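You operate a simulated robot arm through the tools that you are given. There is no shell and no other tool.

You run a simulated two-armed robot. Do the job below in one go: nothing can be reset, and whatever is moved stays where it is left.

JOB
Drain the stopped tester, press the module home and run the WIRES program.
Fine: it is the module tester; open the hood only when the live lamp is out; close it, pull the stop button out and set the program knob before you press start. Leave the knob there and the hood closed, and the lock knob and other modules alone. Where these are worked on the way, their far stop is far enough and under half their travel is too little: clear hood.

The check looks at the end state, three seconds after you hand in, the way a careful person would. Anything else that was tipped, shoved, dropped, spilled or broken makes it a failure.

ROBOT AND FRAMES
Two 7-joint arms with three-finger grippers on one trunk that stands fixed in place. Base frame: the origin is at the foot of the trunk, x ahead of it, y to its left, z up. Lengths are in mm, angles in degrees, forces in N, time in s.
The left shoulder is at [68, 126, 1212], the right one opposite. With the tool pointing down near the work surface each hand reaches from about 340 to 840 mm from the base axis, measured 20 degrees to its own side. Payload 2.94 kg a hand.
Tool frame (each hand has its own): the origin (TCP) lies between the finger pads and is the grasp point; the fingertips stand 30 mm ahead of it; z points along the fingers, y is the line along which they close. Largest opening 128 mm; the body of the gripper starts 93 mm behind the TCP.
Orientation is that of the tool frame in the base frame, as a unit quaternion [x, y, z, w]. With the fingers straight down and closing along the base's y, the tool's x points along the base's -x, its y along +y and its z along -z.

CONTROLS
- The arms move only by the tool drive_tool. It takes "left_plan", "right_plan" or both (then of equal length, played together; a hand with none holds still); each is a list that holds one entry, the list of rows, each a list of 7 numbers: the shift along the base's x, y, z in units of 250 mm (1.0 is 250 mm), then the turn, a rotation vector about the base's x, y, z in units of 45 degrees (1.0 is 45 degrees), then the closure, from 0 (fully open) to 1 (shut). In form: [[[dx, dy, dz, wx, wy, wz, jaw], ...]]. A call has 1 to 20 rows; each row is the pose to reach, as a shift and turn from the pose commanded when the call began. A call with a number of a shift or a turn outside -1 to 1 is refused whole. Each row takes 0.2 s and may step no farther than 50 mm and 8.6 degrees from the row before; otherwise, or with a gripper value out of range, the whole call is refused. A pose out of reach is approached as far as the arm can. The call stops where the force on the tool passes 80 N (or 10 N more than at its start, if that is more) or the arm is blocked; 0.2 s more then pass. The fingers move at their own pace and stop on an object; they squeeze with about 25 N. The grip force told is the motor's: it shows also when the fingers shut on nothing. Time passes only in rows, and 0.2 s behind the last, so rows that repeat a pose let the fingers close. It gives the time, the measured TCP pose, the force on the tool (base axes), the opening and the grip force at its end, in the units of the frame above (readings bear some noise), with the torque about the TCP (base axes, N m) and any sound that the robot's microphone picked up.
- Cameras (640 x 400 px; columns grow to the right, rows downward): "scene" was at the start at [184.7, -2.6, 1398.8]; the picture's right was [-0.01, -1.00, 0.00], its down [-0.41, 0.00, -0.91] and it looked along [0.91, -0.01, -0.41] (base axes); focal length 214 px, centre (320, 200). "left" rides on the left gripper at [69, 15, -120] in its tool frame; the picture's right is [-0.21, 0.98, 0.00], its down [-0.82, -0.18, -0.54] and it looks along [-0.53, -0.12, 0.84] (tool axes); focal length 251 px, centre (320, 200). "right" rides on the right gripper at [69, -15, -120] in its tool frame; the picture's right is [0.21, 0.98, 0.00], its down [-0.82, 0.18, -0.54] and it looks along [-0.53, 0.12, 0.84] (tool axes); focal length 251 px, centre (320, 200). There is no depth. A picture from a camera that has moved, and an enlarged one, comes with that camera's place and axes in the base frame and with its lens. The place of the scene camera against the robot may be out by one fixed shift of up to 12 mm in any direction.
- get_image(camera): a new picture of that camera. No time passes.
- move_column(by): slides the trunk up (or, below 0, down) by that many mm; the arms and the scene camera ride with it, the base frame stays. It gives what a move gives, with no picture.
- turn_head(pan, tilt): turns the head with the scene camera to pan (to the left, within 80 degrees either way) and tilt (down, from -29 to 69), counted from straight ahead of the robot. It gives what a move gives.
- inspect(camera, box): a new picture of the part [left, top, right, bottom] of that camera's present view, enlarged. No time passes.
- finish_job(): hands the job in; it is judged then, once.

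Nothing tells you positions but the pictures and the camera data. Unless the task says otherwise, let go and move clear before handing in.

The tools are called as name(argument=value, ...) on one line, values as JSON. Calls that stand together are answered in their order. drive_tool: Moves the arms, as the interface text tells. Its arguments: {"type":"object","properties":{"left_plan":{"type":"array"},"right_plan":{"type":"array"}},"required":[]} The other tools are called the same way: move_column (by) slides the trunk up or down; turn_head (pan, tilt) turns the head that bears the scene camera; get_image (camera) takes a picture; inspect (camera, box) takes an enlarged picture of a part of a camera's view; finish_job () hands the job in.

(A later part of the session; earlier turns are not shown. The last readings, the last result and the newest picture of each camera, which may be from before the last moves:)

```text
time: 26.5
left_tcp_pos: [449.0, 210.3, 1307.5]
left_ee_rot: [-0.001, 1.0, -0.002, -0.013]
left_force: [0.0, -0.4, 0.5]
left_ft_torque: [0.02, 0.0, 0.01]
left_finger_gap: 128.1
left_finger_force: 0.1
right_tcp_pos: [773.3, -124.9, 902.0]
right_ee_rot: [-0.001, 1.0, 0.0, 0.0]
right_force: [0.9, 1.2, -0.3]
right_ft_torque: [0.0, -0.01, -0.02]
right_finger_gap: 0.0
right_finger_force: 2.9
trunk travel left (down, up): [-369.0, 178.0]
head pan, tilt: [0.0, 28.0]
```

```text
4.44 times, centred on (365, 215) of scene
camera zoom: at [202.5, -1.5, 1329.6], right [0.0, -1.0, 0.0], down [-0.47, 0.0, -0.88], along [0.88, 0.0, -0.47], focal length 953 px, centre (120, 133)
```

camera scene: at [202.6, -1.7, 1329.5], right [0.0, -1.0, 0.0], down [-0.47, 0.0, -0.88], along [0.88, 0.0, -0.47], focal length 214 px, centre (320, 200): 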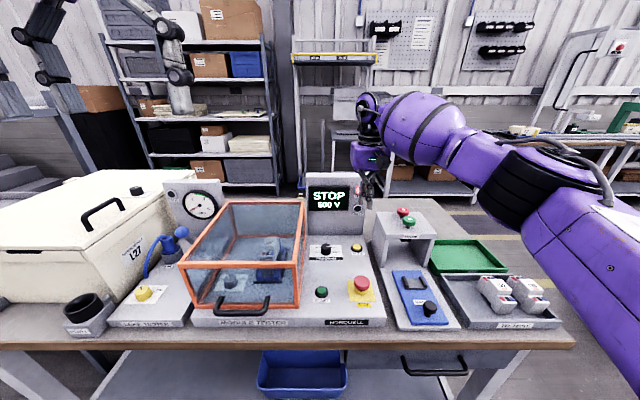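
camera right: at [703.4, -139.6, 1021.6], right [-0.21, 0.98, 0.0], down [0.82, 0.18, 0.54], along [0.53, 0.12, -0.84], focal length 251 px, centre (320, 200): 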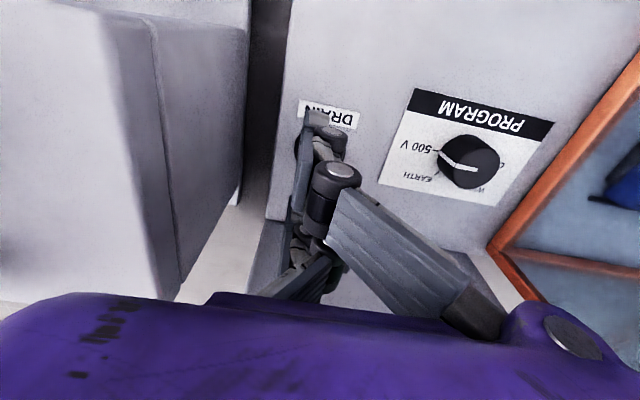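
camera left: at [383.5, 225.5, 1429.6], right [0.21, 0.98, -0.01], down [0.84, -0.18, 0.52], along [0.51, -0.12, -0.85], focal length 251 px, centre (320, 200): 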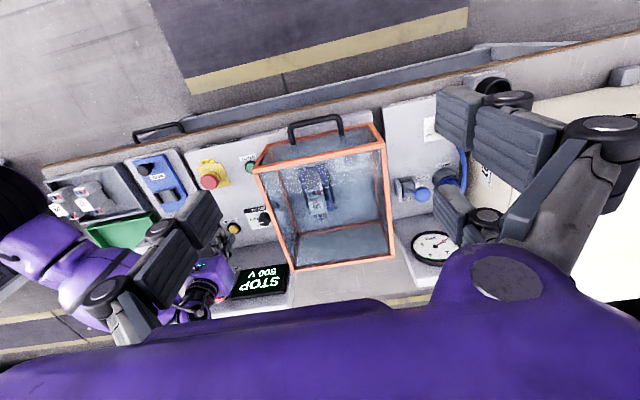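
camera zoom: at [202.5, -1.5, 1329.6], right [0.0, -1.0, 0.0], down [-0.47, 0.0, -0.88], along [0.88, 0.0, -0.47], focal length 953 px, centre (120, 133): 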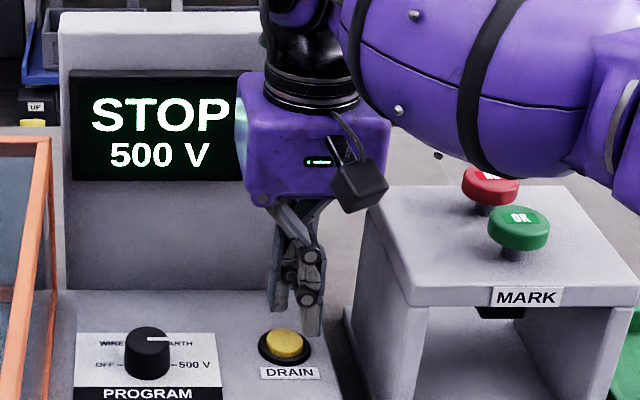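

The dark ridged plates are the finger pads. At the TCP the tip is over DRAIN, so I'll press down gently and watch the force.

drive_tool(right_plan=[[[0, 0, -0.04, 0, 0, 0, 1], [0, 0, -0.07, 0, 0, 0, 1], [0, 0, -0.085, 0, 0, 0, 1], [0, 0, -0.097, 0, 0, 0, 1], [0, 0, -0.105, 0, 0, 0, 1]]])

inspect(camera="scene", box=[290, 170, 410, 310])

inspect(camera="scene", box=[335, 215, 375, 260])

```text
time: 27.7
left_tcp_pos: [449.3, 211.0, 1307.5]
left_ee_rot: [0.0, 1.0, -0.003, -0.013]
left_force: [-0.3, -0.2, 0.5]
left_ft_torque: [0.03, 0.02, -0.02]
left_finger_gap: 128.0
left_finger_force: 0.0
right_tcp_pos: [775.2, -125.4, 874.4]
right_ee_rot: [0.0, 1.0, 0.0, 0.001]
right_force: [0.6, -0.9, -0.4]
right_ft_torque: [0.01, 0.01, 0.01]
right_finger_gap: 0.1
right_finger_force: 2.6
trunk travel left (down, up): [-369.0, 178.0]
head pan, tilt: [0.0, 28.0]
```

```text
2.86 times, centred on (350, 240) of scene
camera zoom: at [202.6, -1.5, 1329.5], right [0.0, -1.0, 0.0], down [-0.47, 0.0, -0.88], along [0.88, 0.0, -0.47], focal length 613 px, centre (234, 86)
```

zoom: 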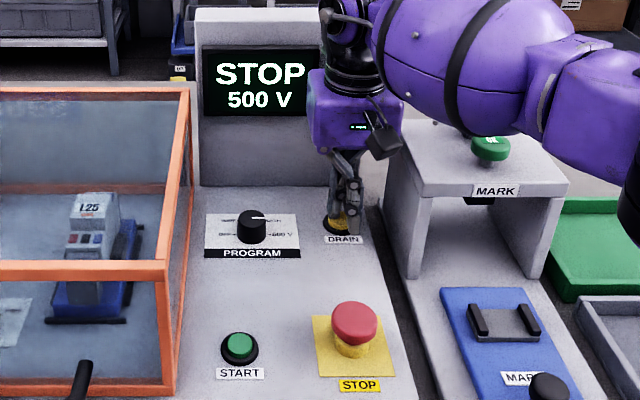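

```text
8.89 times, centred on (355, 238) of scene
camera zoom: at [202.6, -1.5, 1329.5], right [0.0, -1.0, 0.0], down [-0.47, 0.0, -0.88], along [0.88, 0.0, -0.47], focal length 1906 px, centre (9, -133)
```

zoom: 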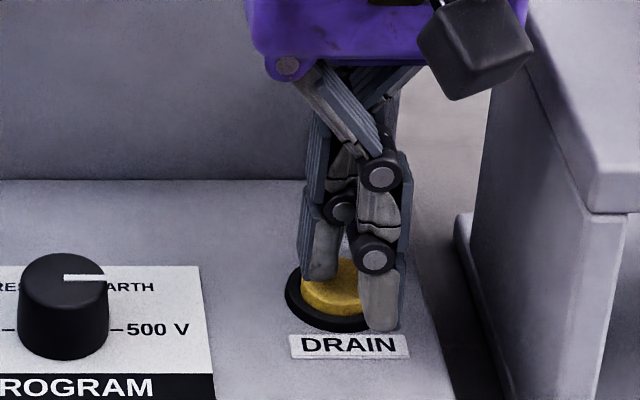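

There's no contact yet with the tips at about z 844. I'll carry on down in 2 mm steps.

drive_tool(right_plan=[[[0, 0, -0.008, 0, 0, 0, 1], [0, 0, -0.016, 0, 0, 0, 1]]])

inspect(camera="scene", box=[335, 215, 375, 260])

```text
time: 28.3
left_tcp_pos: [449.9, 210.4, 1308.3]
left_ee_rot: [0.0, 1.0, -0.002, -0.013]
left_force: [0.0, -0.3, 0.0]
left_ft_torque: [0.0, 0.02, 0.0]
left_finger_gap: 127.9
left_finger_force: 0.1
right_tcp_pos: [775.0, -124.5, 871.2]
right_ee_rot: [0.0, 1.0, 0.0, 0.0]
right_force: [0.1, 0.3, 0.3]
right_ft_torque: [-0.01, -0.01, -0.01]
right_finger_gap: 0.0
right_finger_force: 3.1
trunk travel left (down, up): [-369.0, 178.0]
head pan, tilt: [0.0, 28.0]
```

```text
8.89 times, centred on (355, 238) of scene
camera zoom: at [202.6, -1.5, 1329.5], right [0.0, -1.0, 0.0], down [-0.47, 0.0, -0.88], along [0.88, 0.0, -0.47], focal length 1906 px, centre (9, -133)
```

zoom: 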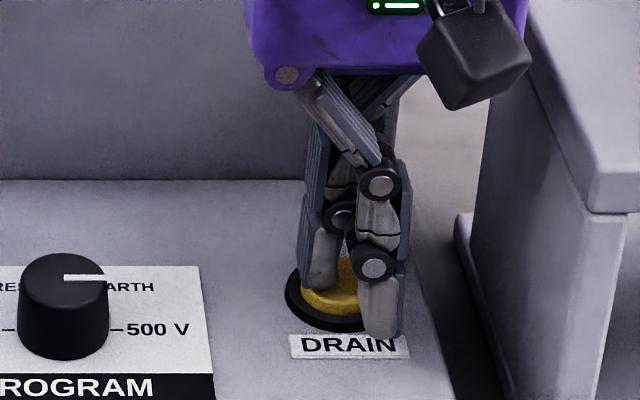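

drive_tool(right_plan=[[[0, 0, -0.008, 0, 0, 0, 1], [0, 0, -0.016, 0, 0, 0, 1]]])

inspect(camera="scene", box=[290, 170, 410, 310])

```text
time: 28.9
left_tcp_pos: [448.5, 210.5, 1307.7]
left_ee_rot: [0.0, 1.0, -0.002, -0.013]
left_force: [0.7, 0.8, 0.2]
left_ft_torque: [-0.03, 0.01, -0.03]
left_finger_gap: 127.9
left_finger_force: 0.1
right_tcp_pos: [774.5, -125.7, 866.9]
right_ee_rot: [0.001, 1.0, 0.0, 0.001]
right_force: [0.0, 0.6, 0.9]
right_ft_torque: [0.0, 0.01, 0.02]
right_finger_gap: 0.2
right_finger_force: 2.8
trunk travel left (down, up): [-369.0, 178.0]
head pan, tilt: [0.0, 28.0]
```

```text
2.86 times, centred on (350, 240) of scene
camera zoom: at [202.6, -1.5, 1329.6], right [0.0, -1.0, 0.0], down [-0.47, 0.0, -0.88], along [0.88, 0.0, -0.47], focal length 613 px, centre (234, 86)
```

zoom: 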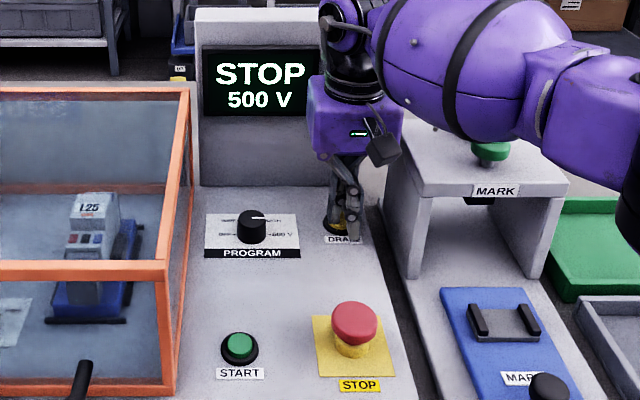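

drive_tool(right_plan=[[[0, 0, -0.008, 0, 0, 0, 1], [0, 0, -0.016, 0, 0, 0, 1], [0, 0, -0.016, 0, 0, 0, 1]]])

inspect(camera="scene", box=[335, 215, 375, 260])

inspect(camera="right", box=[250, 60, 490, 210])

```text
time: 29.7
left_tcp_pos: [450.0, 212.3, 1307.2]
left_ee_rot: [0.0, 1.0, -0.002, -0.012]
left_force: [0.3, -0.6, -0.3]
left_ft_torque: [-0.05, 0.0, -0.03]
left_finger_gap: 128.0
left_finger_force: 0.1
right_tcp_pos: [773.6, -125.9, 863.0]
right_ee_rot: [0.0, 1.0, 0.001, 0.0]
right_force: [0.7, 0.3, 2.8]
right_ft_torque: [0.06, 0.01, -0.03]
right_finger_gap: 0.0
right_finger_force: 3.8
trunk travel left (down, up): [-369.0, 178.0]
head pan, tilt: [0.0, 28.0]
heard: click
```

```text
8.89 times, centred on (355, 238) of scene
camera zoom: at [202.4, -1.4, 1329.6], right [0.0, -1.0, 0.0], down [-0.47, 0.0, -0.88], along [0.88, 0.0, -0.47], focal length 1906 px, centre (9, -133)
```

zoom: 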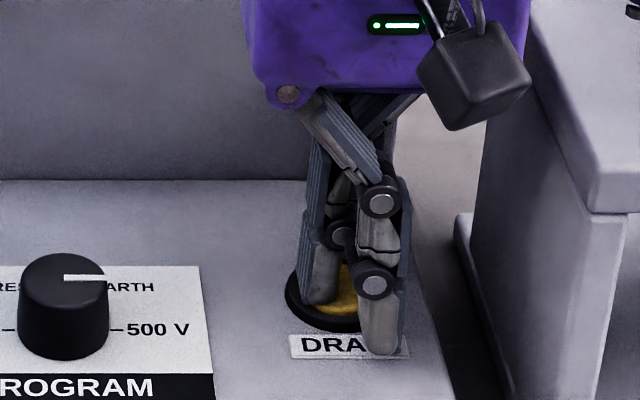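

```text
2.67 times, centred on (370, 135) of right
camera zoom: at [704.1, -140.2, 983.5], right [-0.21, 0.98, 0.0], down [0.82, 0.18, 0.54], along [0.53, 0.12, -0.84], focal length 670 px, centre (187, 373)
```

zoom: 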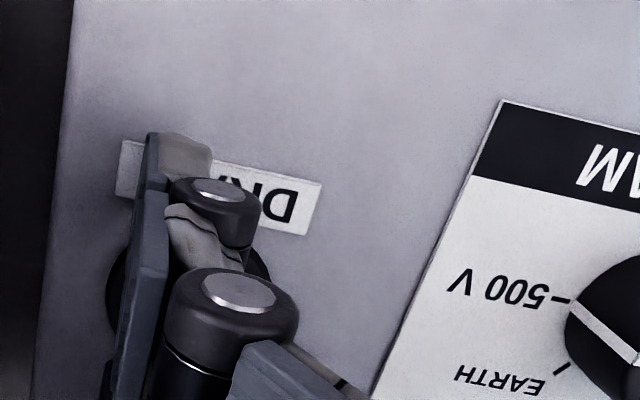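

A click sounded with 2.8 N, so DRAIN is pressed. I'll hold it there and watch the lamp and display.

inspect(camera="scene", box=[300, 165, 380, 225])

drive_tool(right_plan=[[[0, 0, -0.004, 0, 0, 0, 1], [0, 0, -0.004, 0, 0, 0, 1], [0, 0, -0.004, 0, 0, 0, 1], [0, 0, -0.004, 0, 0, 0, 1], [0, 0, -0.004, 0, 0, 0, 1]]])

inspect(camera="scene", box=[300, 165, 380, 225])

```text
6.67 times, centred on (340, 195) of scene
camera zoom: at [202.4, -1.4, 1329.6], right [0.0, -1.0, 0.0], down [-0.47, 0.0, -0.88], along [0.88, 0.0, -0.47], focal length 1430 px, centre (187, 233)
```

zoom: 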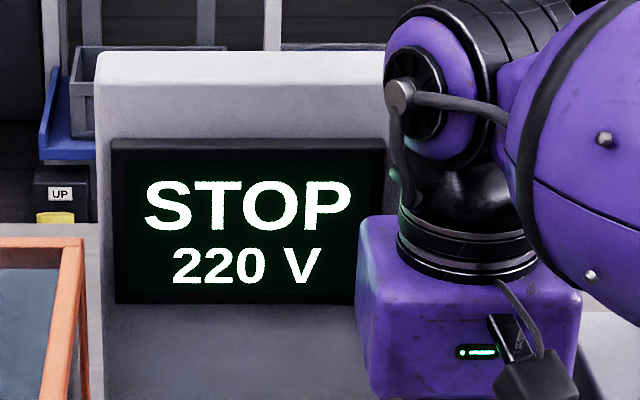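

```text
time: 30.9
left_tcp_pos: [448.8, 211.4, 1308.5]
left_ee_rot: [0.001, 1.0, -0.001, -0.013]
left_force: [0.0, 0.0, -0.6]
left_ft_torque: [0.02, 0.0, -0.02]
left_finger_gap: 127.7
left_finger_force: 0.0
right_tcp_pos: [775.1, -126.4, 863.1]
right_ee_rot: [0.0, 1.0, 0.0, 0.001]
right_force: [-1.6, 0.1, 5.4]
right_ft_torque: [0.06, -0.03, 0.0]
right_finger_gap: 0.1
right_finger_force: 2.9
trunk travel left (down, up): [-369.0, 178.0]
head pan, tilt: [0.0, 28.0]
```

```text
6.67 times, centred on (340, 195) of scene
camera zoom: at [201.8, -1.4, 1329.7], right [0.0, -1.0, 0.0], down [-0.47, 0.0, -0.88], along [0.88, 0.0, -0.47], focal length 1430 px, centre (187, 233)
```

zoom: 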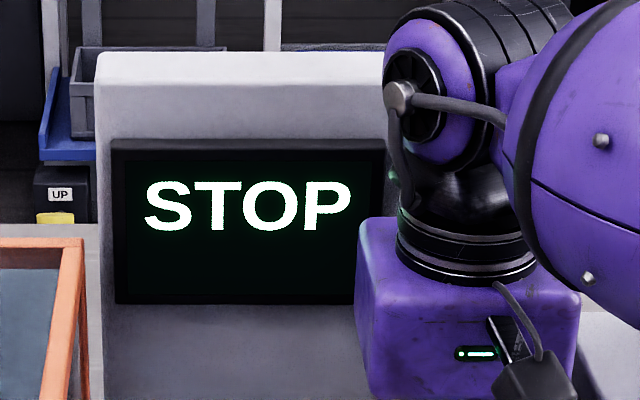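

The voltage reading has gone. I'll hold a moment longer, then lift off and check the LIVE lamp.

drive_tool(right_plan=[[[0, 0, 0, 0, 0, 0, 1], [0, 0, 0, 0, 0, 0, 1], [0, 0, 0, 0, 0, 0, 1], [0, 0, 0.02, 0, 0, 0, 1], [0, 0, 0.1, 0, 0, 0, 1], [0, 0, 0.25, 0, 0, 0, 1], [-0.05, 0, 0.4, 0, 0, 0, 1], [-0.15, 0, 0.5, 0, 0, 0, 1], [-0.3, 0, 0.55, 0, 0, 0, 1]]])

get_image(camera="scene")

inspect(camera="scene", box=[300, 165, 380, 225])

```text
time: 32.9
left_tcp_pos: [448.6, 210.4, 1309.3]
left_ee_rot: [0.0, 1.0, -0.002, -0.012]
left_force: [0.5, -0.6, -0.2]
left_ft_torque: [0.02, -0.01, -0.02]
left_finger_gap: 128.2
left_finger_force: 0.0
right_tcp_pos: [697.2, -123.3, 1000.4]
right_ee_rot: [-0.001, 1.0, 0.0, 0.001]
right_force: [-0.2, -0.1, -0.1]
right_ft_torque: [-0.01, 0.0, -0.01]
right_finger_gap: 0.0
right_finger_force: 2.9
trunk travel left (down, up): [-369.0, 178.0]
head pan, tilt: [0.0, 28.0]
```

```text
taken
camera scene: at [201.5, -2.0, 1329.7], right [0.0, -1.0, 0.0], down [-0.47, 0.0, -0.88], along [0.88, 0.0, -0.47], focal length 214 px, centre (320, 200)
```

scene: 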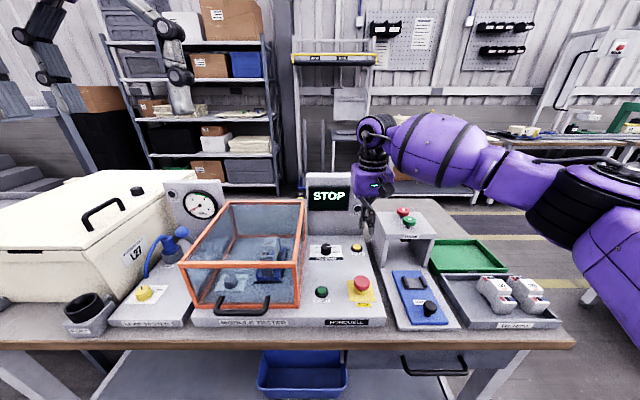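

```text
6.67 times, centred on (340, 195) of scene
camera zoom: at [201.5, -2.0, 1329.7], right [0.0, -1.0, 0.0], down [-0.47, 0.0, -0.88], along [0.88, 0.0, -0.47], focal length 1430 px, centre (187, 233)
```

zoom: 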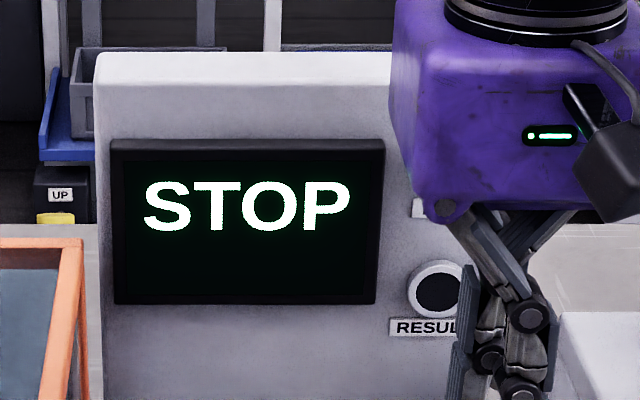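

The gripper hides the LIVE lamp, so I'll move the right hand out to the side.

drive_tool(right_plan=[[[-0.15, -0.02, 0.0, 0, 0, 0, 1], [-0.3, -0.1, 0.0, 0, 0, 0, 1], [-0.4, -0.22, 0.0, 0, 0, 0, 1], [-0.45, -0.36, 0.0, 0, 0, 0, 1], [-0.5, -0.5, 0.0, 0, 0, 0, 1], [-0.52, -0.62, 0.0, 0, 0, 0, 1]]])

inspect(camera="scene", box=[300, 165, 380, 225])

get_image(camera="scene")

```text
time: 34.3
left_tcp_pos: [448.7, 210.3, 1307.7]
left_ee_rot: [-0.001, 1.0, -0.002, -0.013]
left_force: [-0.7, 0.3, 0.4]
left_ft_torque: [0.04, -0.02, 0.02]
left_finger_gap: 128.0
left_finger_force: 0.0
right_tcp_pos: [568.0, -281.9, 998.4]
right_ee_rot: [-0.001, 1.0, 0.0, 0.0]
right_force: [-0.1, 0.4, 0.2]
right_ft_torque: [-0.02, -0.01, 0.01]
right_finger_gap: 0.1
right_finger_force: 2.7
trunk travel left (down, up): [-369.0, 178.0]
head pan, tilt: [0.0, 28.0]
```

```text
6.67 times, centred on (340, 195) of scene
camera zoom: at [202.2, -2.1, 1329.6], right [0.0, -1.0, 0.0], down [-0.47, 0.0, -0.88], along [0.88, 0.0, -0.47], focal length 1430 px, centre (187, 233)
```

zoom: 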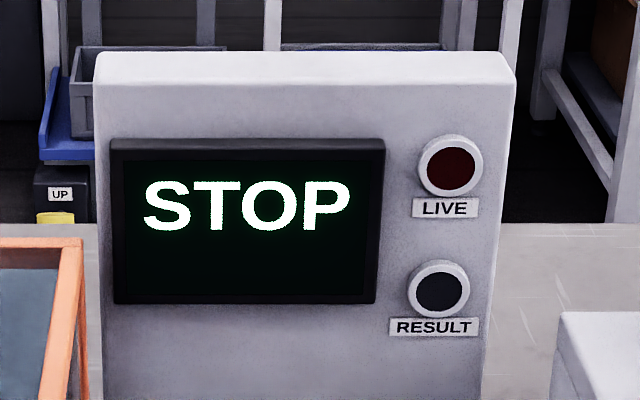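

```text
taken
camera scene: at [202.2, -2.1, 1329.6], right [0.0, -1.0, 0.0], down [-0.47, 0.0, -0.88], along [0.88, 0.0, -0.47], focal length 214 px, centre (320, 200)
```

scene: 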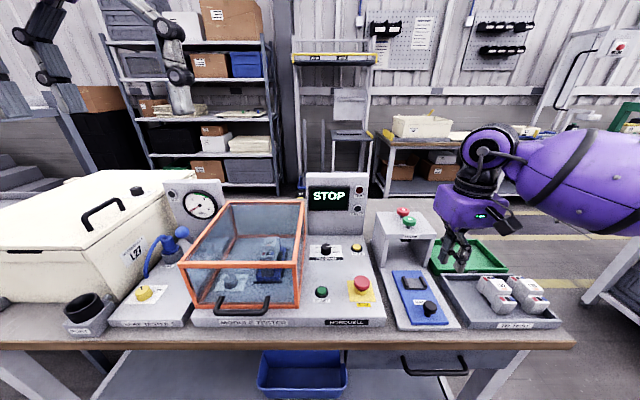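

The LIVE lamp is dark and the voltage is gone. Next the left hand: I bring it low beside the body, as I did with the right, to get a good elbow posture.

drive_tool(left_plan=[[[-0.04, 0.08, -0.12, 0, 0, 0, 0], [-0.08, 0.16, -0.26, 0, 0, 0, 0], [-0.12, 0.24, -0.4, 0, 0, 0, 0], [-0.16, 0.32, -0.56, 0, 0, 0, 0], [-0.2, 0.4, -0.72, 0, 0, 0, 0], [-0.24, 0.48, -0.88, 0, 0, 0, 0], [-0.24, 0.53, -1.0, 0, 0, 0, 0]]])

drive_tool(left_plan=[[[0, 0, -0.1, 0, 0.03, 0, 0], [0.0, 0.0, -0.25, 0, 0.03, 0, 0], [0.0, 0.0, -0.35, 0, 0.03, 0, 0]]])

get_image(camera="scene")

get_image(camera="left")

```text
time: 35.9
left_tcp_pos: [389.4, 342.0, 1056.6]
left_ee_rot: [0.0, 1.0, -0.001, -0.013]
left_force: [-0.1, -1.1, -0.3]
left_ft_torque: [0.01, 0.02, 0.0]
left_finger_gap: 127.8
left_finger_force: 0.0
right_tcp_pos: [568.8, -281.7, 999.1]
right_ee_rot: [0.0, 1.0, 0.0, -0.001]
right_force: [0.7, 0.0, -0.6]
right_ft_torque: [-0.01, 0.0, -0.04]
right_finger_gap: 0.0
right_finger_force: 3.3
trunk travel left (down, up): [-369.0, 178.0]
head pan, tilt: [0.0, 28.0]
```

```text
time: 36.7
left_tcp_pos: [388.5, 343.7, 970.2]
left_ee_rot: [0.0, 1.0, -0.002, -0.025]
left_force: [0.0, -0.3, -0.3]
left_ft_torque: [0.02, -0.01, -0.02]
left_finger_gap: 127.9
left_finger_force: 0.1
right_tcp_pos: [569.6, -282.0, 998.7]
right_ee_rot: [0.0, 1.0, 0.0, 0.0]
right_force: [-0.3, -0.3, 0.7]
right_ft_torque: [-0.01, 0.03, -0.02]
right_finger_gap: 0.3
right_finger_force: 3.0
trunk travel left (down, up): [-369.0, 178.0]
head pan, tilt: [0.0, 28.0]
```

```text
taken
camera scene: at [203.0, -1.3, 1329.5], right [0.0, -1.0, 0.0], down [-0.47, 0.0, -0.88], along [0.88, 0.0, -0.47], focal length 214 px, centre (320, 200)
```

scene: 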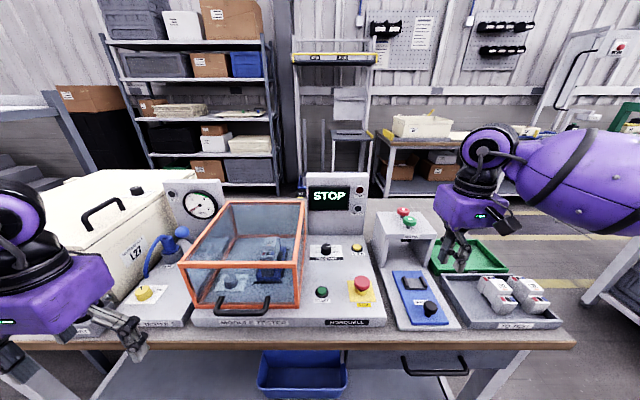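

```text
taken
camera left: at [326.5, 357.5, 1092.7], right [0.21, 0.98, -0.01], down [0.85, -0.18, 0.5], along [0.48, -0.12, -0.87], focal length 251 px, centre (320, 200)
```

left: 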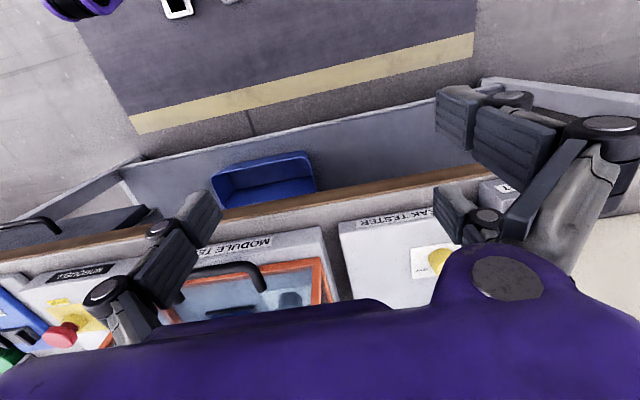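

The left hand is at [388,344,970], with a small lean to correct. I take out the lean, then turn the hand -90 degrees about z so it closes fore and aft across the handle bar.

drive_tool(left_plan=[[[0.0, 0.0, 0.05, 0, -0.03, 0, 0], [0.02, 0.0, 0.12, 0, -0.064, 0, 0]]])

drive_tool(left_plan=[[[0, -0.03, 0.05, 0, 0, -0.16, 0], [0, -0.06, 0.1, 0, 0, -0.33, 0], [0, -0.09, 0.1, 0, 0, -0.5, 0], [0, -0.12, 0.1, 0, 0, -0.66, 0], [0, -0.15, 0.1, 0, 0, -0.83, 0], [0, -0.18, 0.1, 0, 0, -1.0, 0]]])

drive_tool(left_plan=[[[0, -0.03, 0.0, 0, 0, -0.16, 0], [0, -0.06, 0.0, 0, 0, -0.33, 0], [0, -0.09, 0.0, 0, 0, -0.5, 0], [0, -0.12, 0.0, 0, 0, -0.66, 0], [0, -0.15, 0.0, 0, 0, -0.83, 0], [0, -0.18, 0.0, 0, 0, -1.0, 0]]])

get_image(camera="scene")

```text
time: 37.3
left_tcp_pos: [394.5, 342.8, 1001.3]
left_ee_rot: [-0.001, 1.0, -0.002, -0.001]
left_force: [0.3, -0.5, -0.2]
left_ft_torque: [0.0, 0.01, -0.04]
left_finger_gap: 128.1
left_finger_force: 0.0
right_tcp_pos: [569.4, -280.4, 999.2]
right_ee_rot: [0.0, 1.0, 0.001, -0.001]
right_force: [0.5, 0.3, 0.5]
right_ft_torque: [0.05, -0.03, -0.05]
right_finger_gap: 0.0
right_finger_force: 2.6
trunk travel left (down, up): [-369.0, 178.0]
head pan, tilt: [0.0, 28.0]
```

```text
time: 38.7
left_tcp_pos: [394.7, 302.3, 997.6]
left_ee_rot: [0.354, 0.935, 0.005, -0.01]
left_force: [0.2, 0.8, 0.5]
left_ft_torque: [-0.02, 0.05, -0.01]
left_finger_gap: 128.0
left_finger_force: 0.0
left hand out of reach, approached as far as the arm can: row 6
right_tcp_pos: [569.7, -281.4, 997.4]
right_ee_rot: [0.0, 1.0, 0.0, 0.0]
right_force: [0.5, 0.3, 0.4]
right_ft_torque: [-0.01, 0.06, -0.01]
right_finger_gap: 0.1
right_finger_force: 3.4
trunk travel left (down, up): [-369.0, 178.0]
head pan, tilt: [0.0, 28.0]
```

```text
time: 40.1
left_tcp_pos: [347.8, 201.4, 1052.8]
left_ee_rot: [0.644, 0.765, 0.007, -0.009]
left_force: [0.5, 0.4, 0.9]
left_ft_torque: [-0.02, -0.01, -0.01]
left_finger_gap: 128.4
left_finger_force: 0.1
left hand out of reach, approached as far as the arm can: row 1, 2, 3, 4, 5, 6
right_tcp_pos: [568.7, -281.3, 999.1]
right_ee_rot: [0.0, 1.0, 0.0, 0.0]
right_force: [-0.1, -0.7, 0.3]
right_ft_torque: [-0.03, -0.02, 0.02]
right_finger_gap: 0.0
right_finger_force: 3.4
trunk travel left (down, up): [-369.0, 178.0]
head pan, tilt: [0.0, 28.0]
```

```text
taken
camera scene: at [202.7, -1.5, 1329.5], right [0.0, -1.0, 0.0], down [-0.47, 0.0, -0.88], along [0.88, 0.0, -0.47], focal length 214 px, centre (320, 200)
```

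scene: 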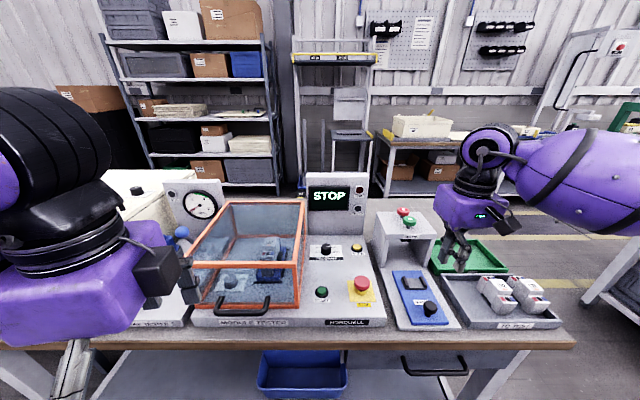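

The turn in that direction runs into a wrist limit. I'll go back and try +90 instead.

drive_tool(left_plan=[[[0.05, 0.1, -0.03, 0, 0, 0.18, 0], [0.1, 0.2, -0.06, 0, 0, 0.36, 0], [0.15, 0.3, -0.1, 0, 0, 0.54, 0], [0.18, 0.4, -0.15, 0, 0, 0.72, 0], [0.2, 0.5, -0.2, 0, 0, 0.9, 0], [0.2, 0.55, -0.2, 0, 0, 1.0, 0]]])

drive_tool(left_plan=[[[0.02, 0.0, 0, 0, 0, 0.18, 0], [0.04, 0.0, 0, 0, 0, 0.36, 0], [0.06, 0.0, 0, 0, 0, 0.54, 0], [0.08, 0.0, 0, 0, 0, 0.72, 0], [0.1, 0.0, 0, 0, 0, 0.9, 0], [0.12, 0.0, 0, 0, 0, 1.0, 0]]])

drive_tool(left_plan=[[[0.02, 0.0, 0, 0, 0, 0.18, 0], [0.04, 0.0, 0, 0, 0, 0.36, 0], [0.06, 0.0, 0, 0, 0, 0.54, 0], [0.08, 0.0, 0, 0, 0, 0.72, 0], [0.1, 0.0, 0, 0, 0, 0.9, 0], [0.12, 0.0, 0, 0, 0, 1.0, 0]]])

get_image(camera="scene")

```text
time: 41.5
left_tcp_pos: [399.1, 340.2, 999.7]
left_ee_rot: [0.3, 0.954, 0.005, -0.011]
left_force: [0.1, -1.5, -0.5]
left_ft_torque: [-0.02, 0.0, -0.01]
left_finger_gap: 127.9
left_finger_force: 0.0
right_tcp_pos: [569.0, -280.8, 998.7]
right_ee_rot: [0.001, 1.0, 0.0, -0.001]
right_force: [0.3, -0.7, 0.0]
right_ft_torque: [-0.03, 0.01, -0.05]
right_finger_gap: 0.2
right_finger_force: 3.0
trunk travel left (down, up): [-369.0, 178.0]
head pan, tilt: [0.0, 28.0]
```

```text
time: 42.9
left_tcp_pos: [430.0, 338.6, 1000.4]
left_ee_rot: [-0.086, 0.996, -0.001, -0.011]
left_force: [0.7, -0.7, 0.8]
left_ft_torque: [-0.02, 0.03, -0.01]
left_finger_gap: 128.0
left_finger_force: 0.1
right_tcp_pos: [569.4, -281.0, 999.4]
right_ee_rot: [0.001, 1.0, -0.001, 0.0]
right_force: [-0.5, 0.9, 0.6]
right_ft_torque: [0.03, 0.01, -0.01]
right_finger_gap: 0.0
right_finger_force: 2.9
trunk travel left (down, up): [-369.0, 178.0]
head pan, tilt: [0.0, 28.0]
```

```text
time: 44.3
left_tcp_pos: [458.8, 338.1, 1000.6]
left_ee_rot: [-0.461, 0.887, -0.005, -0.01]
left_force: [-0.3, -0.3, 0.0]
left_ft_torque: [0.01, 0.01, 0.01]
left_finger_gap: 128.4
left_finger_force: 0.2
right_tcp_pos: [567.8, -281.2, 999.0]
right_ee_rot: [0.0, 1.0, 0.0, 0.0]
right_force: [-0.7, 0.6, 0.3]
right_ft_torque: [0.01, -0.03, -0.01]
right_finger_gap: 0.0
right_finger_force: 3.0
trunk travel left (down, up): [-369.0, 178.0]
head pan, tilt: [0.0, 28.0]
```

```text
taken
camera scene: at [202.8, -1.5, 1329.5], right [0.0, -1.0, 0.0], down [-0.47, 0.0, -0.88], along [0.88, 0.0, -0.47], focal length 214 px, centre (320, 200)
```

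scene: 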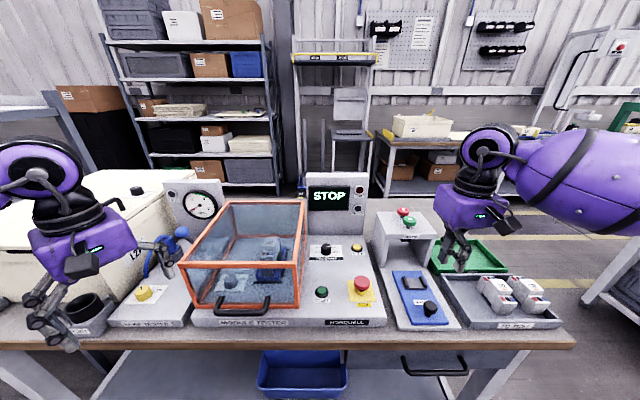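

Turning this way works: the hand is at +55 degrees. I'll complete the turn and tilt the hand forward by 40 degrees in front of the handle.

drive_tool(left_plan=[[[-0.02, -0.06, 0.02, 0, 0, 0.16, 0], [-0.04, -0.12, 0.04, 0, 0, 0.32, 0], [-0.06, -0.18, 0.06, 0, 0, 0.48, 0], [-0.08, -0.24, 0.08, 0, 0, 0.64, 0], [-0.1, -0.3, 0.08, 0, 0, 0.78, 0]]])

drive_tool(left_plan=[[[0, -0.06, 0.0, 0, -0.15, 0, 0], [0, -0.12, 0.0, 0, -0.3, 0, 0], [0, -0.18, 0.0, 0, -0.45, 0, 0], [0, -0.24, 0.0, 0, -0.6, 0, 0], [0, -0.3, 0.0, 0, -0.75, 0, 0], [0, -0.34, 0.0, 0, -0.89, 0, 0]]])

get_image(camera="scene")

get_image(camera="left")

```text
time: 45.5
left_tcp_pos: [433.7, 261.2, 1019.6]
left_ee_rot: [0.708, -0.706, 0.007, 0.009]
left_force: [-0.3, -0.7, 0.0]
left_ft_torque: [-0.01, -0.03, 0.02]
left_finger_gap: 128.2
left_finger_force: 0.0
right_tcp_pos: [569.2, -280.3, 998.9]
right_ee_rot: [-0.001, 1.0, 0.0, 0.0]
right_force: [0.3, 0.5, -0.4]
right_ft_torque: [0.0, -0.01, -0.02]
right_finger_gap: 0.0
right_finger_force: 2.6
trunk travel left (down, up): [-369.0, 178.0]
head pan, tilt: [0.0, 28.0]
```

```text
time: 47.1
left_tcp_pos: [508.1, 194.4, 1187.7]
left_ee_rot: [-0.613, 0.624, -0.351, 0.334]
left_force: [-1.1, 1.2, 0.7]
left_ft_torque: [-0.04, 0.0, -0.04]
left_finger_gap: 127.9
left_finger_force: 0.1
left hand out of reach, approached as far as the arm can: row 3, 4, 5, 6
right_tcp_pos: [569.1, -280.4, 998.6]
right_ee_rot: [0.0, 1.0, -0.002, 0.0]
right_force: [-0.5, 0.8, -0.1]
right_ft_torque: [-0.08, -0.01, 0.0]
right_finger_gap: 0.3
right_finger_force: 2.8
trunk travel left (down, up): [-369.0, 178.0]
head pan, tilt: [0.0, 28.0]
stopped in row 6 (left hand): the arm was blocked; the commanded pose is now the measured one
```

```text
taken
camera scene: at [202.9, 0.8, 1329.4], right [0.0, -1.0, 0.0], down [-0.47, 0.0, -0.88], along [0.88, 0.0, -0.47], focal length 214 px, centre (320, 200)
```

scene: 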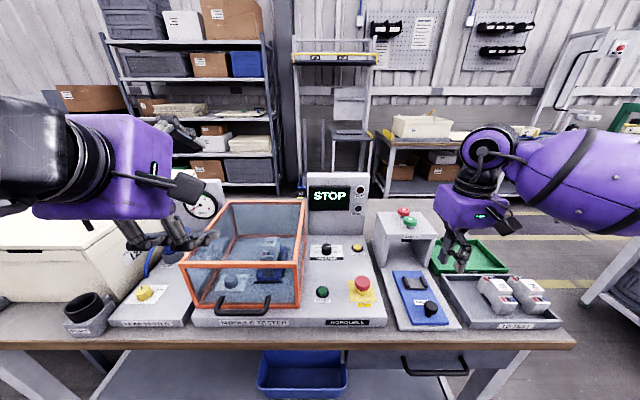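

```text
taken
camera left: at [397.3, 127.6, 1238.5], right [-0.51, 0.22, -0.83], down [-0.34, 0.84, 0.43], along [0.79, 0.5, -0.35], focal length 251 px, centre (320, 200)
```

left: 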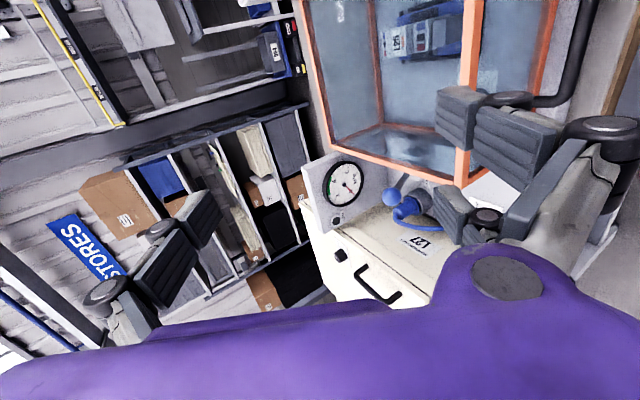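

The wrist had come too close to the shoulder there, and the hand ended at [508,194,1188] pointing forward and down about 32 degrees below level. From here I'll lower it toward the handle front with a smaller tilt and part-closed fingers.

drive_tool(left_plan=[[[0.0, -0.01, -0.15, 0, 0.12, 0, 0.3], [-0.02, -0.02, -0.3, 0, 0.24, 0, 0.5], [-0.04, -0.03, -0.45, 0, 0.36, 0, 0.6], [-0.06, -0.04, -0.6, 0, 0.46, 0, 0.61], [-0.08, -0.05, -0.75, 0, 0.54, 0, 0.61], [-0.1, -0.06, -0.85, 0, 0.6, 0, 0.61]]])

get_image(camera="scene")

get_image(camera="left")

```text
time: 48.5
left_tcp_pos: [487.2, 177.8, 974.5]
left_ee_rot: [-0.678, 0.685, -0.199, 0.18]
left_force: [0.4, 0.1, -0.1]
left_ft_torque: [-0.01, 0.01, -0.03]
left_finger_gap: 49.5
left_finger_force: 0.0
right_tcp_pos: [569.4, -282.7, 998.2]
right_ee_rot: [0.001, 1.0, 0.0, 0.0]
right_force: [0.3, 0.5, 0.2]
right_ft_torque: [0.02, 0.01, 0.02]
right_finger_gap: 0.0
right_finger_force: 3.2
trunk travel left (down, up): [-369.0, 178.0]
head pan, tilt: [0.0, 28.0]
```

```text
taken
camera scene: at [203.0, -1.6, 1329.5], right [0.0, -1.0, 0.0], down [-0.47, 0.0, -0.88], along [0.88, 0.0, -0.47], focal length 214 px, centre (320, 200)
```

scene: 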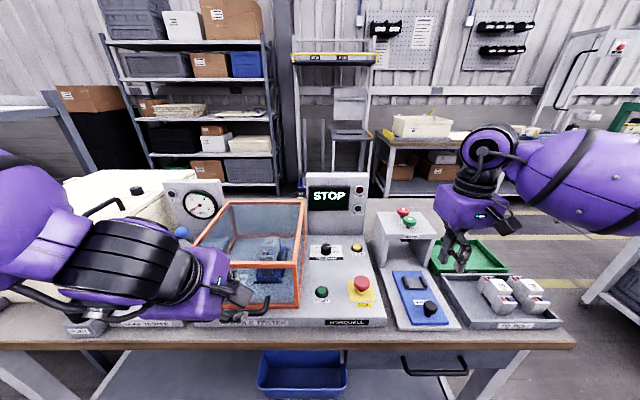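

```text
taken
camera left: at [409.9, 111.0, 1070.4], right [-0.83, 0.22, -0.51], down [-0.11, 0.84, 0.54], along [0.54, 0.5, -0.67], focal length 251 px, centre (320, 200)
```

left: 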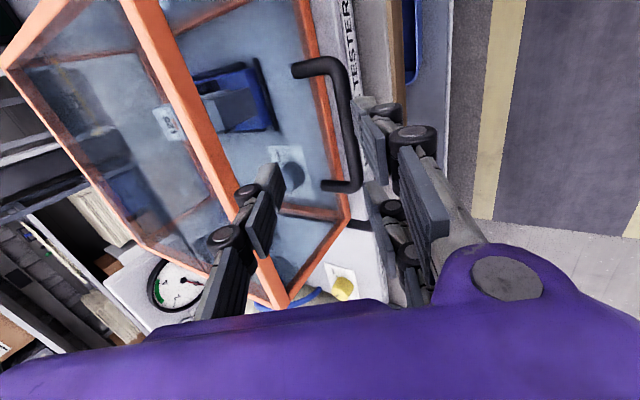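

The bar works out at about [519, 125–237, 866], with the hood face near x 560. I line up on the bar along the tool axis with a 28 mm opening and check the view.

drive_tool(left_plan=[[[-0.04, 0.005, -0.04, 0, 0, 0, 0.78], [-0.068, 0.01, -0.078, 0, 0, 0, 0.78], [-0.068, 0.01, -0.078, 0, 0, 0, 0.78]]])

get_image(camera="left")

inspect(camera="scene", box=[180, 230, 320, 340])

```text
time: 49.3
left_tcp_pos: [469.4, 167.1, 959.1]
left_ee_rot: [-0.668, 0.696, -0.199, 0.172]
left_force: [0.7, 0.8, -0.1]
left_ft_torque: [0.02, -0.01, 0.01]
left_finger_gap: 28.2
left_finger_force: 0.0
left hand out of reach, approached as far as the arm can: row 2
right_tcp_pos: [569.7, -280.4, 999.4]
right_ee_rot: [0.001, 1.0, 0.001, 0.0]
right_force: [0.4, -0.1, -1.0]
right_ft_torque: [-0.02, -0.02, -0.01]
right_finger_gap: 0.0
right_finger_force: 2.9
trunk travel left (down, up): [-369.0, 178.0]
head pan, tilt: [0.0, 28.0]
```

```text
taken
camera left: at [392.0, 103.4, 1055.3], right [-0.83, 0.24, -0.5], down [-0.08, 0.84, 0.54], along [0.55, 0.48, -0.68], focal length 251 px, centre (320, 200)
```

left: 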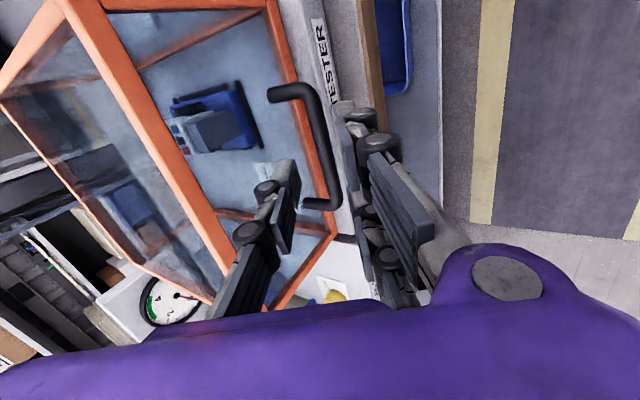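

```text
3.64 times, centred on (250, 285) of scene
camera zoom: at [202.4, -1.4, 1329.6], right [0.0, -1.0, 0.0], down [-0.47, 0.0, -0.88], along [0.88, 0.0, -0.47], focal length 780 px, centre (574, -109)
```

zoom: 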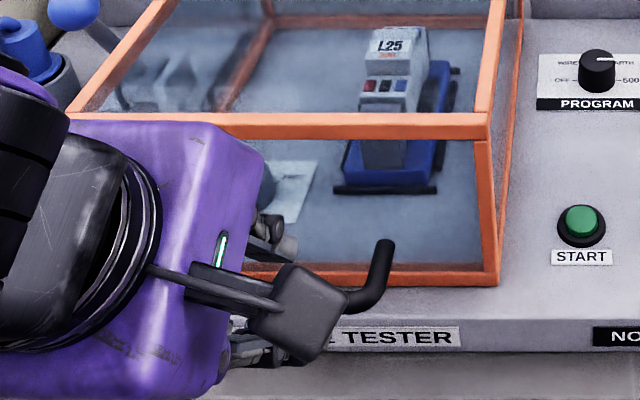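

The bar lies between the open fingers in the wrist view. I advance most of the way along the tool axis and check again.

drive_tool(left_plan=[[[0.04, 0.03, -0.07, 0, 0, 0, 0.78], [0.08, 0.054, -0.14, 0, 0, 0, 0.78], [0.11, 0.054, -0.19, 0, 0, 0, 0.78]]])

get_image(camera="left")

inspect(camera="left", box=[230, 60, 430, 280])

```text
time: 50.1
left_tcp_pos: [494.3, 193.0, 909.0]
left_ee_rot: [-0.677, 0.686, -0.198, 0.18]
left_force: [0.1, -0.6, 0.3]
left_ft_torque: [0.03, -0.01, -0.01]
left_finger_gap: 28.1
left_finger_force: 0.1
right_tcp_pos: [568.8, -281.1, 997.5]
right_ee_rot: [0.0, 1.0, -0.001, 0.0]
right_force: [-0.7, 0.5, -0.6]
right_ft_torque: [-0.01, -0.02, 0.01]
right_finger_gap: 0.0
right_finger_force: 2.6
trunk travel left (down, up): [-369.0, 178.0]
head pan, tilt: [0.0, 28.0]
```

```text
taken
camera left: at [418.6, 127.2, 1004.7], right [-0.83, 0.22, -0.51], down [-0.11, 0.84, 0.54], along [0.54, 0.5, -0.67], focal length 251 px, centre (320, 200)
```

left: 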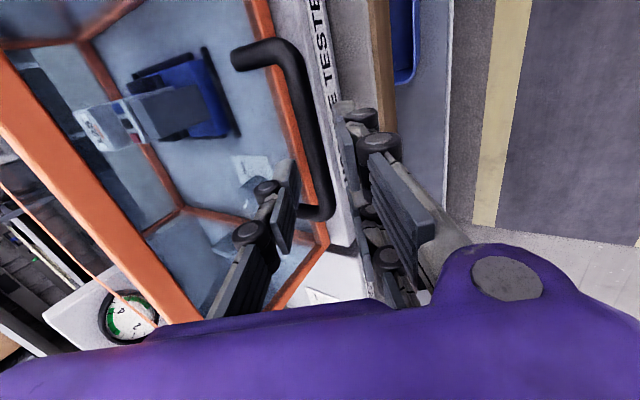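

```text
1.82 times, centred on (330, 170) of left
camera zoom: at [418.6, 127.2, 1004.7], right [-0.83, 0.22, -0.51], down [-0.11, 0.84, 0.54], along [0.54, 0.5, -0.67], focal length 457 px, centre (302, 254)
```

zoom: 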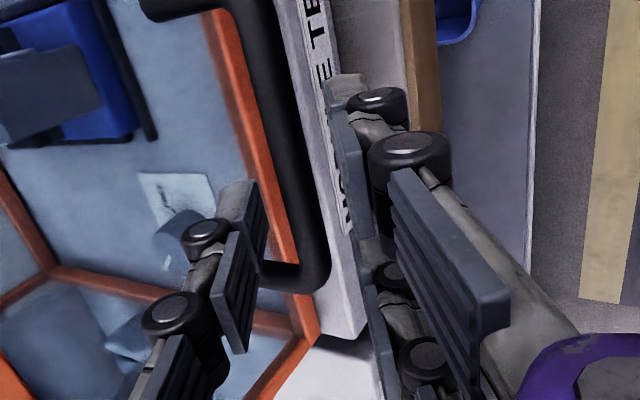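

The bar is between the fingers; I shift 12 mm toward -y to centre, go the last stretch, then close on it.

drive_tool(left_plan=[[[0.03, -0.048, -0.02, 0, 0, 0, 0.78], [0.055, -0.048, -0.065, 0, 0, 0, 0.78], [0.087, -0.048, -0.12, 0, 0, 0, 0.78]]])

inspect(camera="left", box=[180, 30, 440, 280])

```text
time: 50.9
left_tcp_pos: [515.8, 181.0, 879.0]
left_ee_rot: [-0.676, 0.686, -0.197, 0.181]
left_force: [-0.8, 0.6, -1.2]
left_ft_torque: [0.02, 0.04, -0.03]
left_finger_gap: 27.6
left_finger_force: 0.1
right_tcp_pos: [569.4, -281.4, 998.9]
right_ee_rot: [0.001, 1.0, 0.0, 0.0]
right_force: [0.6, 0.3, 0.2]
right_ft_torque: [-0.01, 0.03, -0.01]
right_finger_gap: 0.0
right_finger_force: 2.9
trunk travel left (down, up): [-369.0, 178.0]
head pan, tilt: [0.0, 28.0]
```

```text
1.60 times, centred on (310, 155) of left
camera zoom: at [440.4, 115.0, 974.2], right [-0.83, 0.22, -0.51], down [-0.11, 0.84, 0.54], along [0.54, 0.5, -0.67], focal length 402 px, centre (336, 272)
```

zoom: 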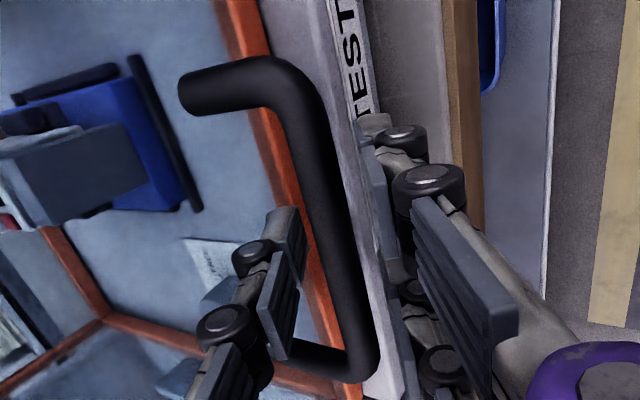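

The bar is between the pads with no force on the tool. Closing the fingers now.

drive_tool(left_plan=[[[0, 0, 0, 0, 0, 0, 1], [0, 0, 0, 0, 0, 0, 1], [0, 0, 0, 0, 0, 0, 1]]])

inspect(camera="left", box=[180, 30, 440, 280])

```text
time: 51.7
left_tcp_pos: [515.9, 182.1, 877.2]
left_ee_rot: [-0.676, 0.687, -0.198, 0.18]
left_force: [-3.3, 0.2, -2.6]
left_ft_torque: [1.0, 0.04, -0.92]
left_finger_gap: 10.2
left_finger_force: 38.0
right_tcp_pos: [568.3, -280.4, 999.1]
right_ee_rot: [0.001, 1.0, 0.0, 0.0]
right_force: [-0.4, 0.6, -0.5]
right_ft_torque: [0.03, -0.01, -0.01]
right_finger_gap: 0.0
right_finger_force: 2.7
trunk travel left (down, up): [-369.0, 178.0]
head pan, tilt: [0.0, 28.0]
```

```text
1.60 times, centred on (310, 155) of left
camera zoom: at [439.6, 115.4, 974.4], right [-0.83, 0.22, -0.51], down [-0.11, 0.84, 0.54], along [0.54, 0.5, -0.67], focal length 402 px, centre (336, 272)
```

zoom: 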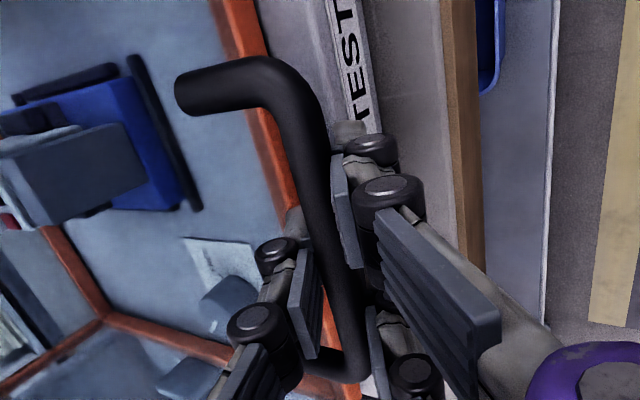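

The bar is gripped (gap 10 mm, 38 N). I lift gently along an arc about a rear hinge I take to be near x 853, z 828, for the first 10 degrees.

drive_tool(left_plan=[[[0.006, 0, 0.046, 0, 0, 0, 1], [0.0133, 0, 0.0916, 0, 0, 0, 1], [0.0224, 0, 0.137, 0, 0, 0, 1], [0.033, 0, 0.182, 0, 0, 0, 1], [0.0452, 0, 0.2266, 0, 0, 0, 1]]])

get_image(camera="scene")

```text
time: 52.9
left_tcp_pos: [529.9, 181.4, 936.0]
left_ee_rot: [-0.677, 0.686, -0.198, 0.18]
left_force: [6.7, 2.2, -3.9]
left_ft_torque: [1.09, -0.03, -0.13]
left_finger_gap: 11.5
left_finger_force: 36.9
right_tcp_pos: [569.8, -281.5, 997.3]
right_ee_rot: [0.001, 1.0, 0.0, -0.001]
right_force: [-0.2, 0.0, 0.0]
right_ft_torque: [0.0, -0.03, -0.02]
right_finger_gap: 0.0
right_finger_force: 3.0
trunk travel left (down, up): [-369.0, 178.0]
head pan, tilt: [0.0, 28.0]
```

```text
taken
camera scene: at [203.9, -1.2, 1329.3], right [0.0, -1.0, 0.0], down [-0.47, 0.0, -0.88], along [0.88, 0.0, -0.47], focal length 214 px, centre (320, 200)
```

scene: 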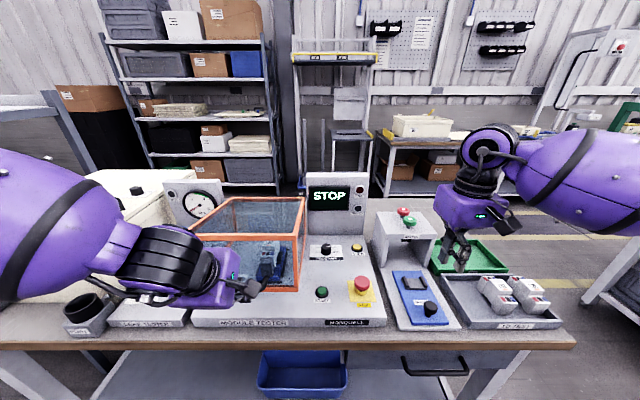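

The hood rises with little force. I continue along the fitted arc to about 40 degrees, letting the hand tilt forward a little.

drive_tool(left_plan=[[[0.044, 0, 0.111, 0, -0.033, 0, 1], [0.097, 0, 0.217, 0, -0.067, 0, 1], [0.154, 0, 0.316, 0, -0.1, 0, 1], [0.221, 0, 0.408, 0, -0.133, 0, 1], [0.295, 0, 0.494, 0, -0.167, 0, 1], [0.376, 0, 0.573, 0, -0.2, 0, 1]]])

get_image(camera="scene")

```text
time: 54.3
left_tcp_pos: [624.3, 181.3, 1075.0]
left_ee_rot: [-0.66, 0.67, -0.249, 0.231]
left_force: [13.3, 1.3, -16.5]
left_ft_torque: [0.65, 0.12, 0.62]
left_finger_gap: 11.8
left_finger_force: 34.5
right_tcp_pos: [572.5, -281.9, 997.6]
right_ee_rot: [0.001, 1.0, -0.001, -0.002]
right_force: [-0.8, -0.1, 0.0]
right_ft_torque: [0.0, 0.0, 0.01]
right_finger_gap: 0.0
right_finger_force: 3.0
trunk travel left (down, up): [-369.0, 178.0]
head pan, tilt: [0.0, 28.0]
```

```text
taken
camera scene: at [205.9, -0.8, 1328.9], right [0.0, -1.0, 0.0], down [-0.47, 0.0, -0.88], along [0.88, 0.0, -0.47], focal length 214 px, centre (320, 200)
```

scene: 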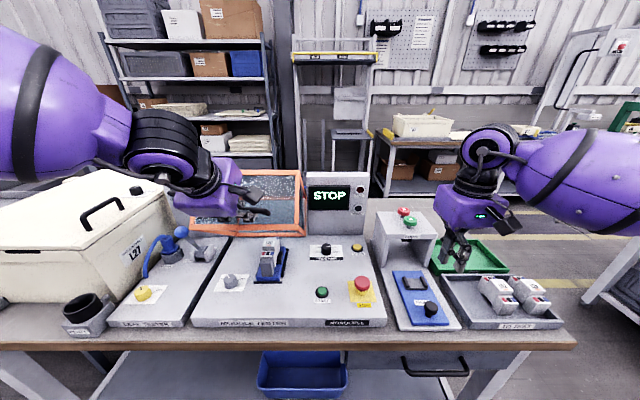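

The hood is at about 42 degrees; a circle fit puts its hinge near x 838, z 820, radius 318. I keep going on the corrected arc.

drive_tool(left_plan=[[[0.098, 0, 0.05, 0, -0.033, 0, 1], [0.19, 0, 0.108, 0, -0.067, 0, 1], [0.288, 0, 0.158, 0, -0.1, 0, 1], [0.389, 0, 0.2, 0, -0.133, 0, 1], [0.493, 0, 0.232, 0, -0.167, 0, 1]]])

get_image(camera="scene")

```text
time: 55.5
left_tcp_pos: [744.2, 178.6, 1139.4]
left_ee_rot: [-0.64, 0.652, -0.296, 0.278]
left_force: [-4.1, 8.9, 16.6]
left_ft_torque: [-0.66, 0.13, 0.14]
left_finger_gap: 11.3
left_finger_force: 30.1
right_tcp_pos: [568.0, -280.2, 998.9]
right_ee_rot: [0.001, 1.0, -0.001, 0.001]
right_force: [-0.3, 0.5, 0.8]
right_ft_torque: [-0.01, 0.01, 0.05]
right_finger_gap: 0.0
right_finger_force: 2.8
trunk travel left (down, up): [-369.0, 178.0]
head pan, tilt: [0.0, 28.0]
```

```text
taken
camera scene: at [200.5, -0.7, 1330.0], right [0.0, -1.0, 0.0], down [-0.47, 0.0, -0.88], along [0.88, 0.0, -0.47], focal length 214 px, centre (320, 200)
```

scene: 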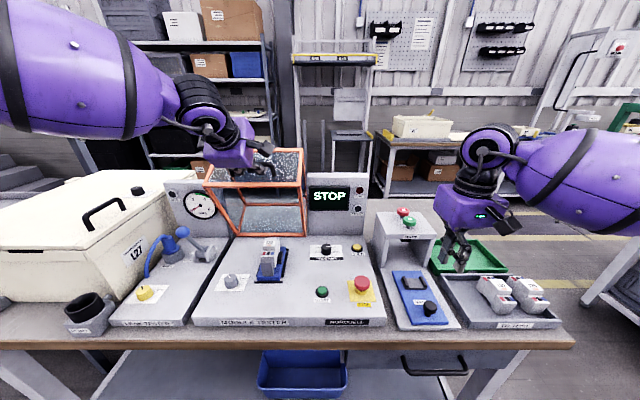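

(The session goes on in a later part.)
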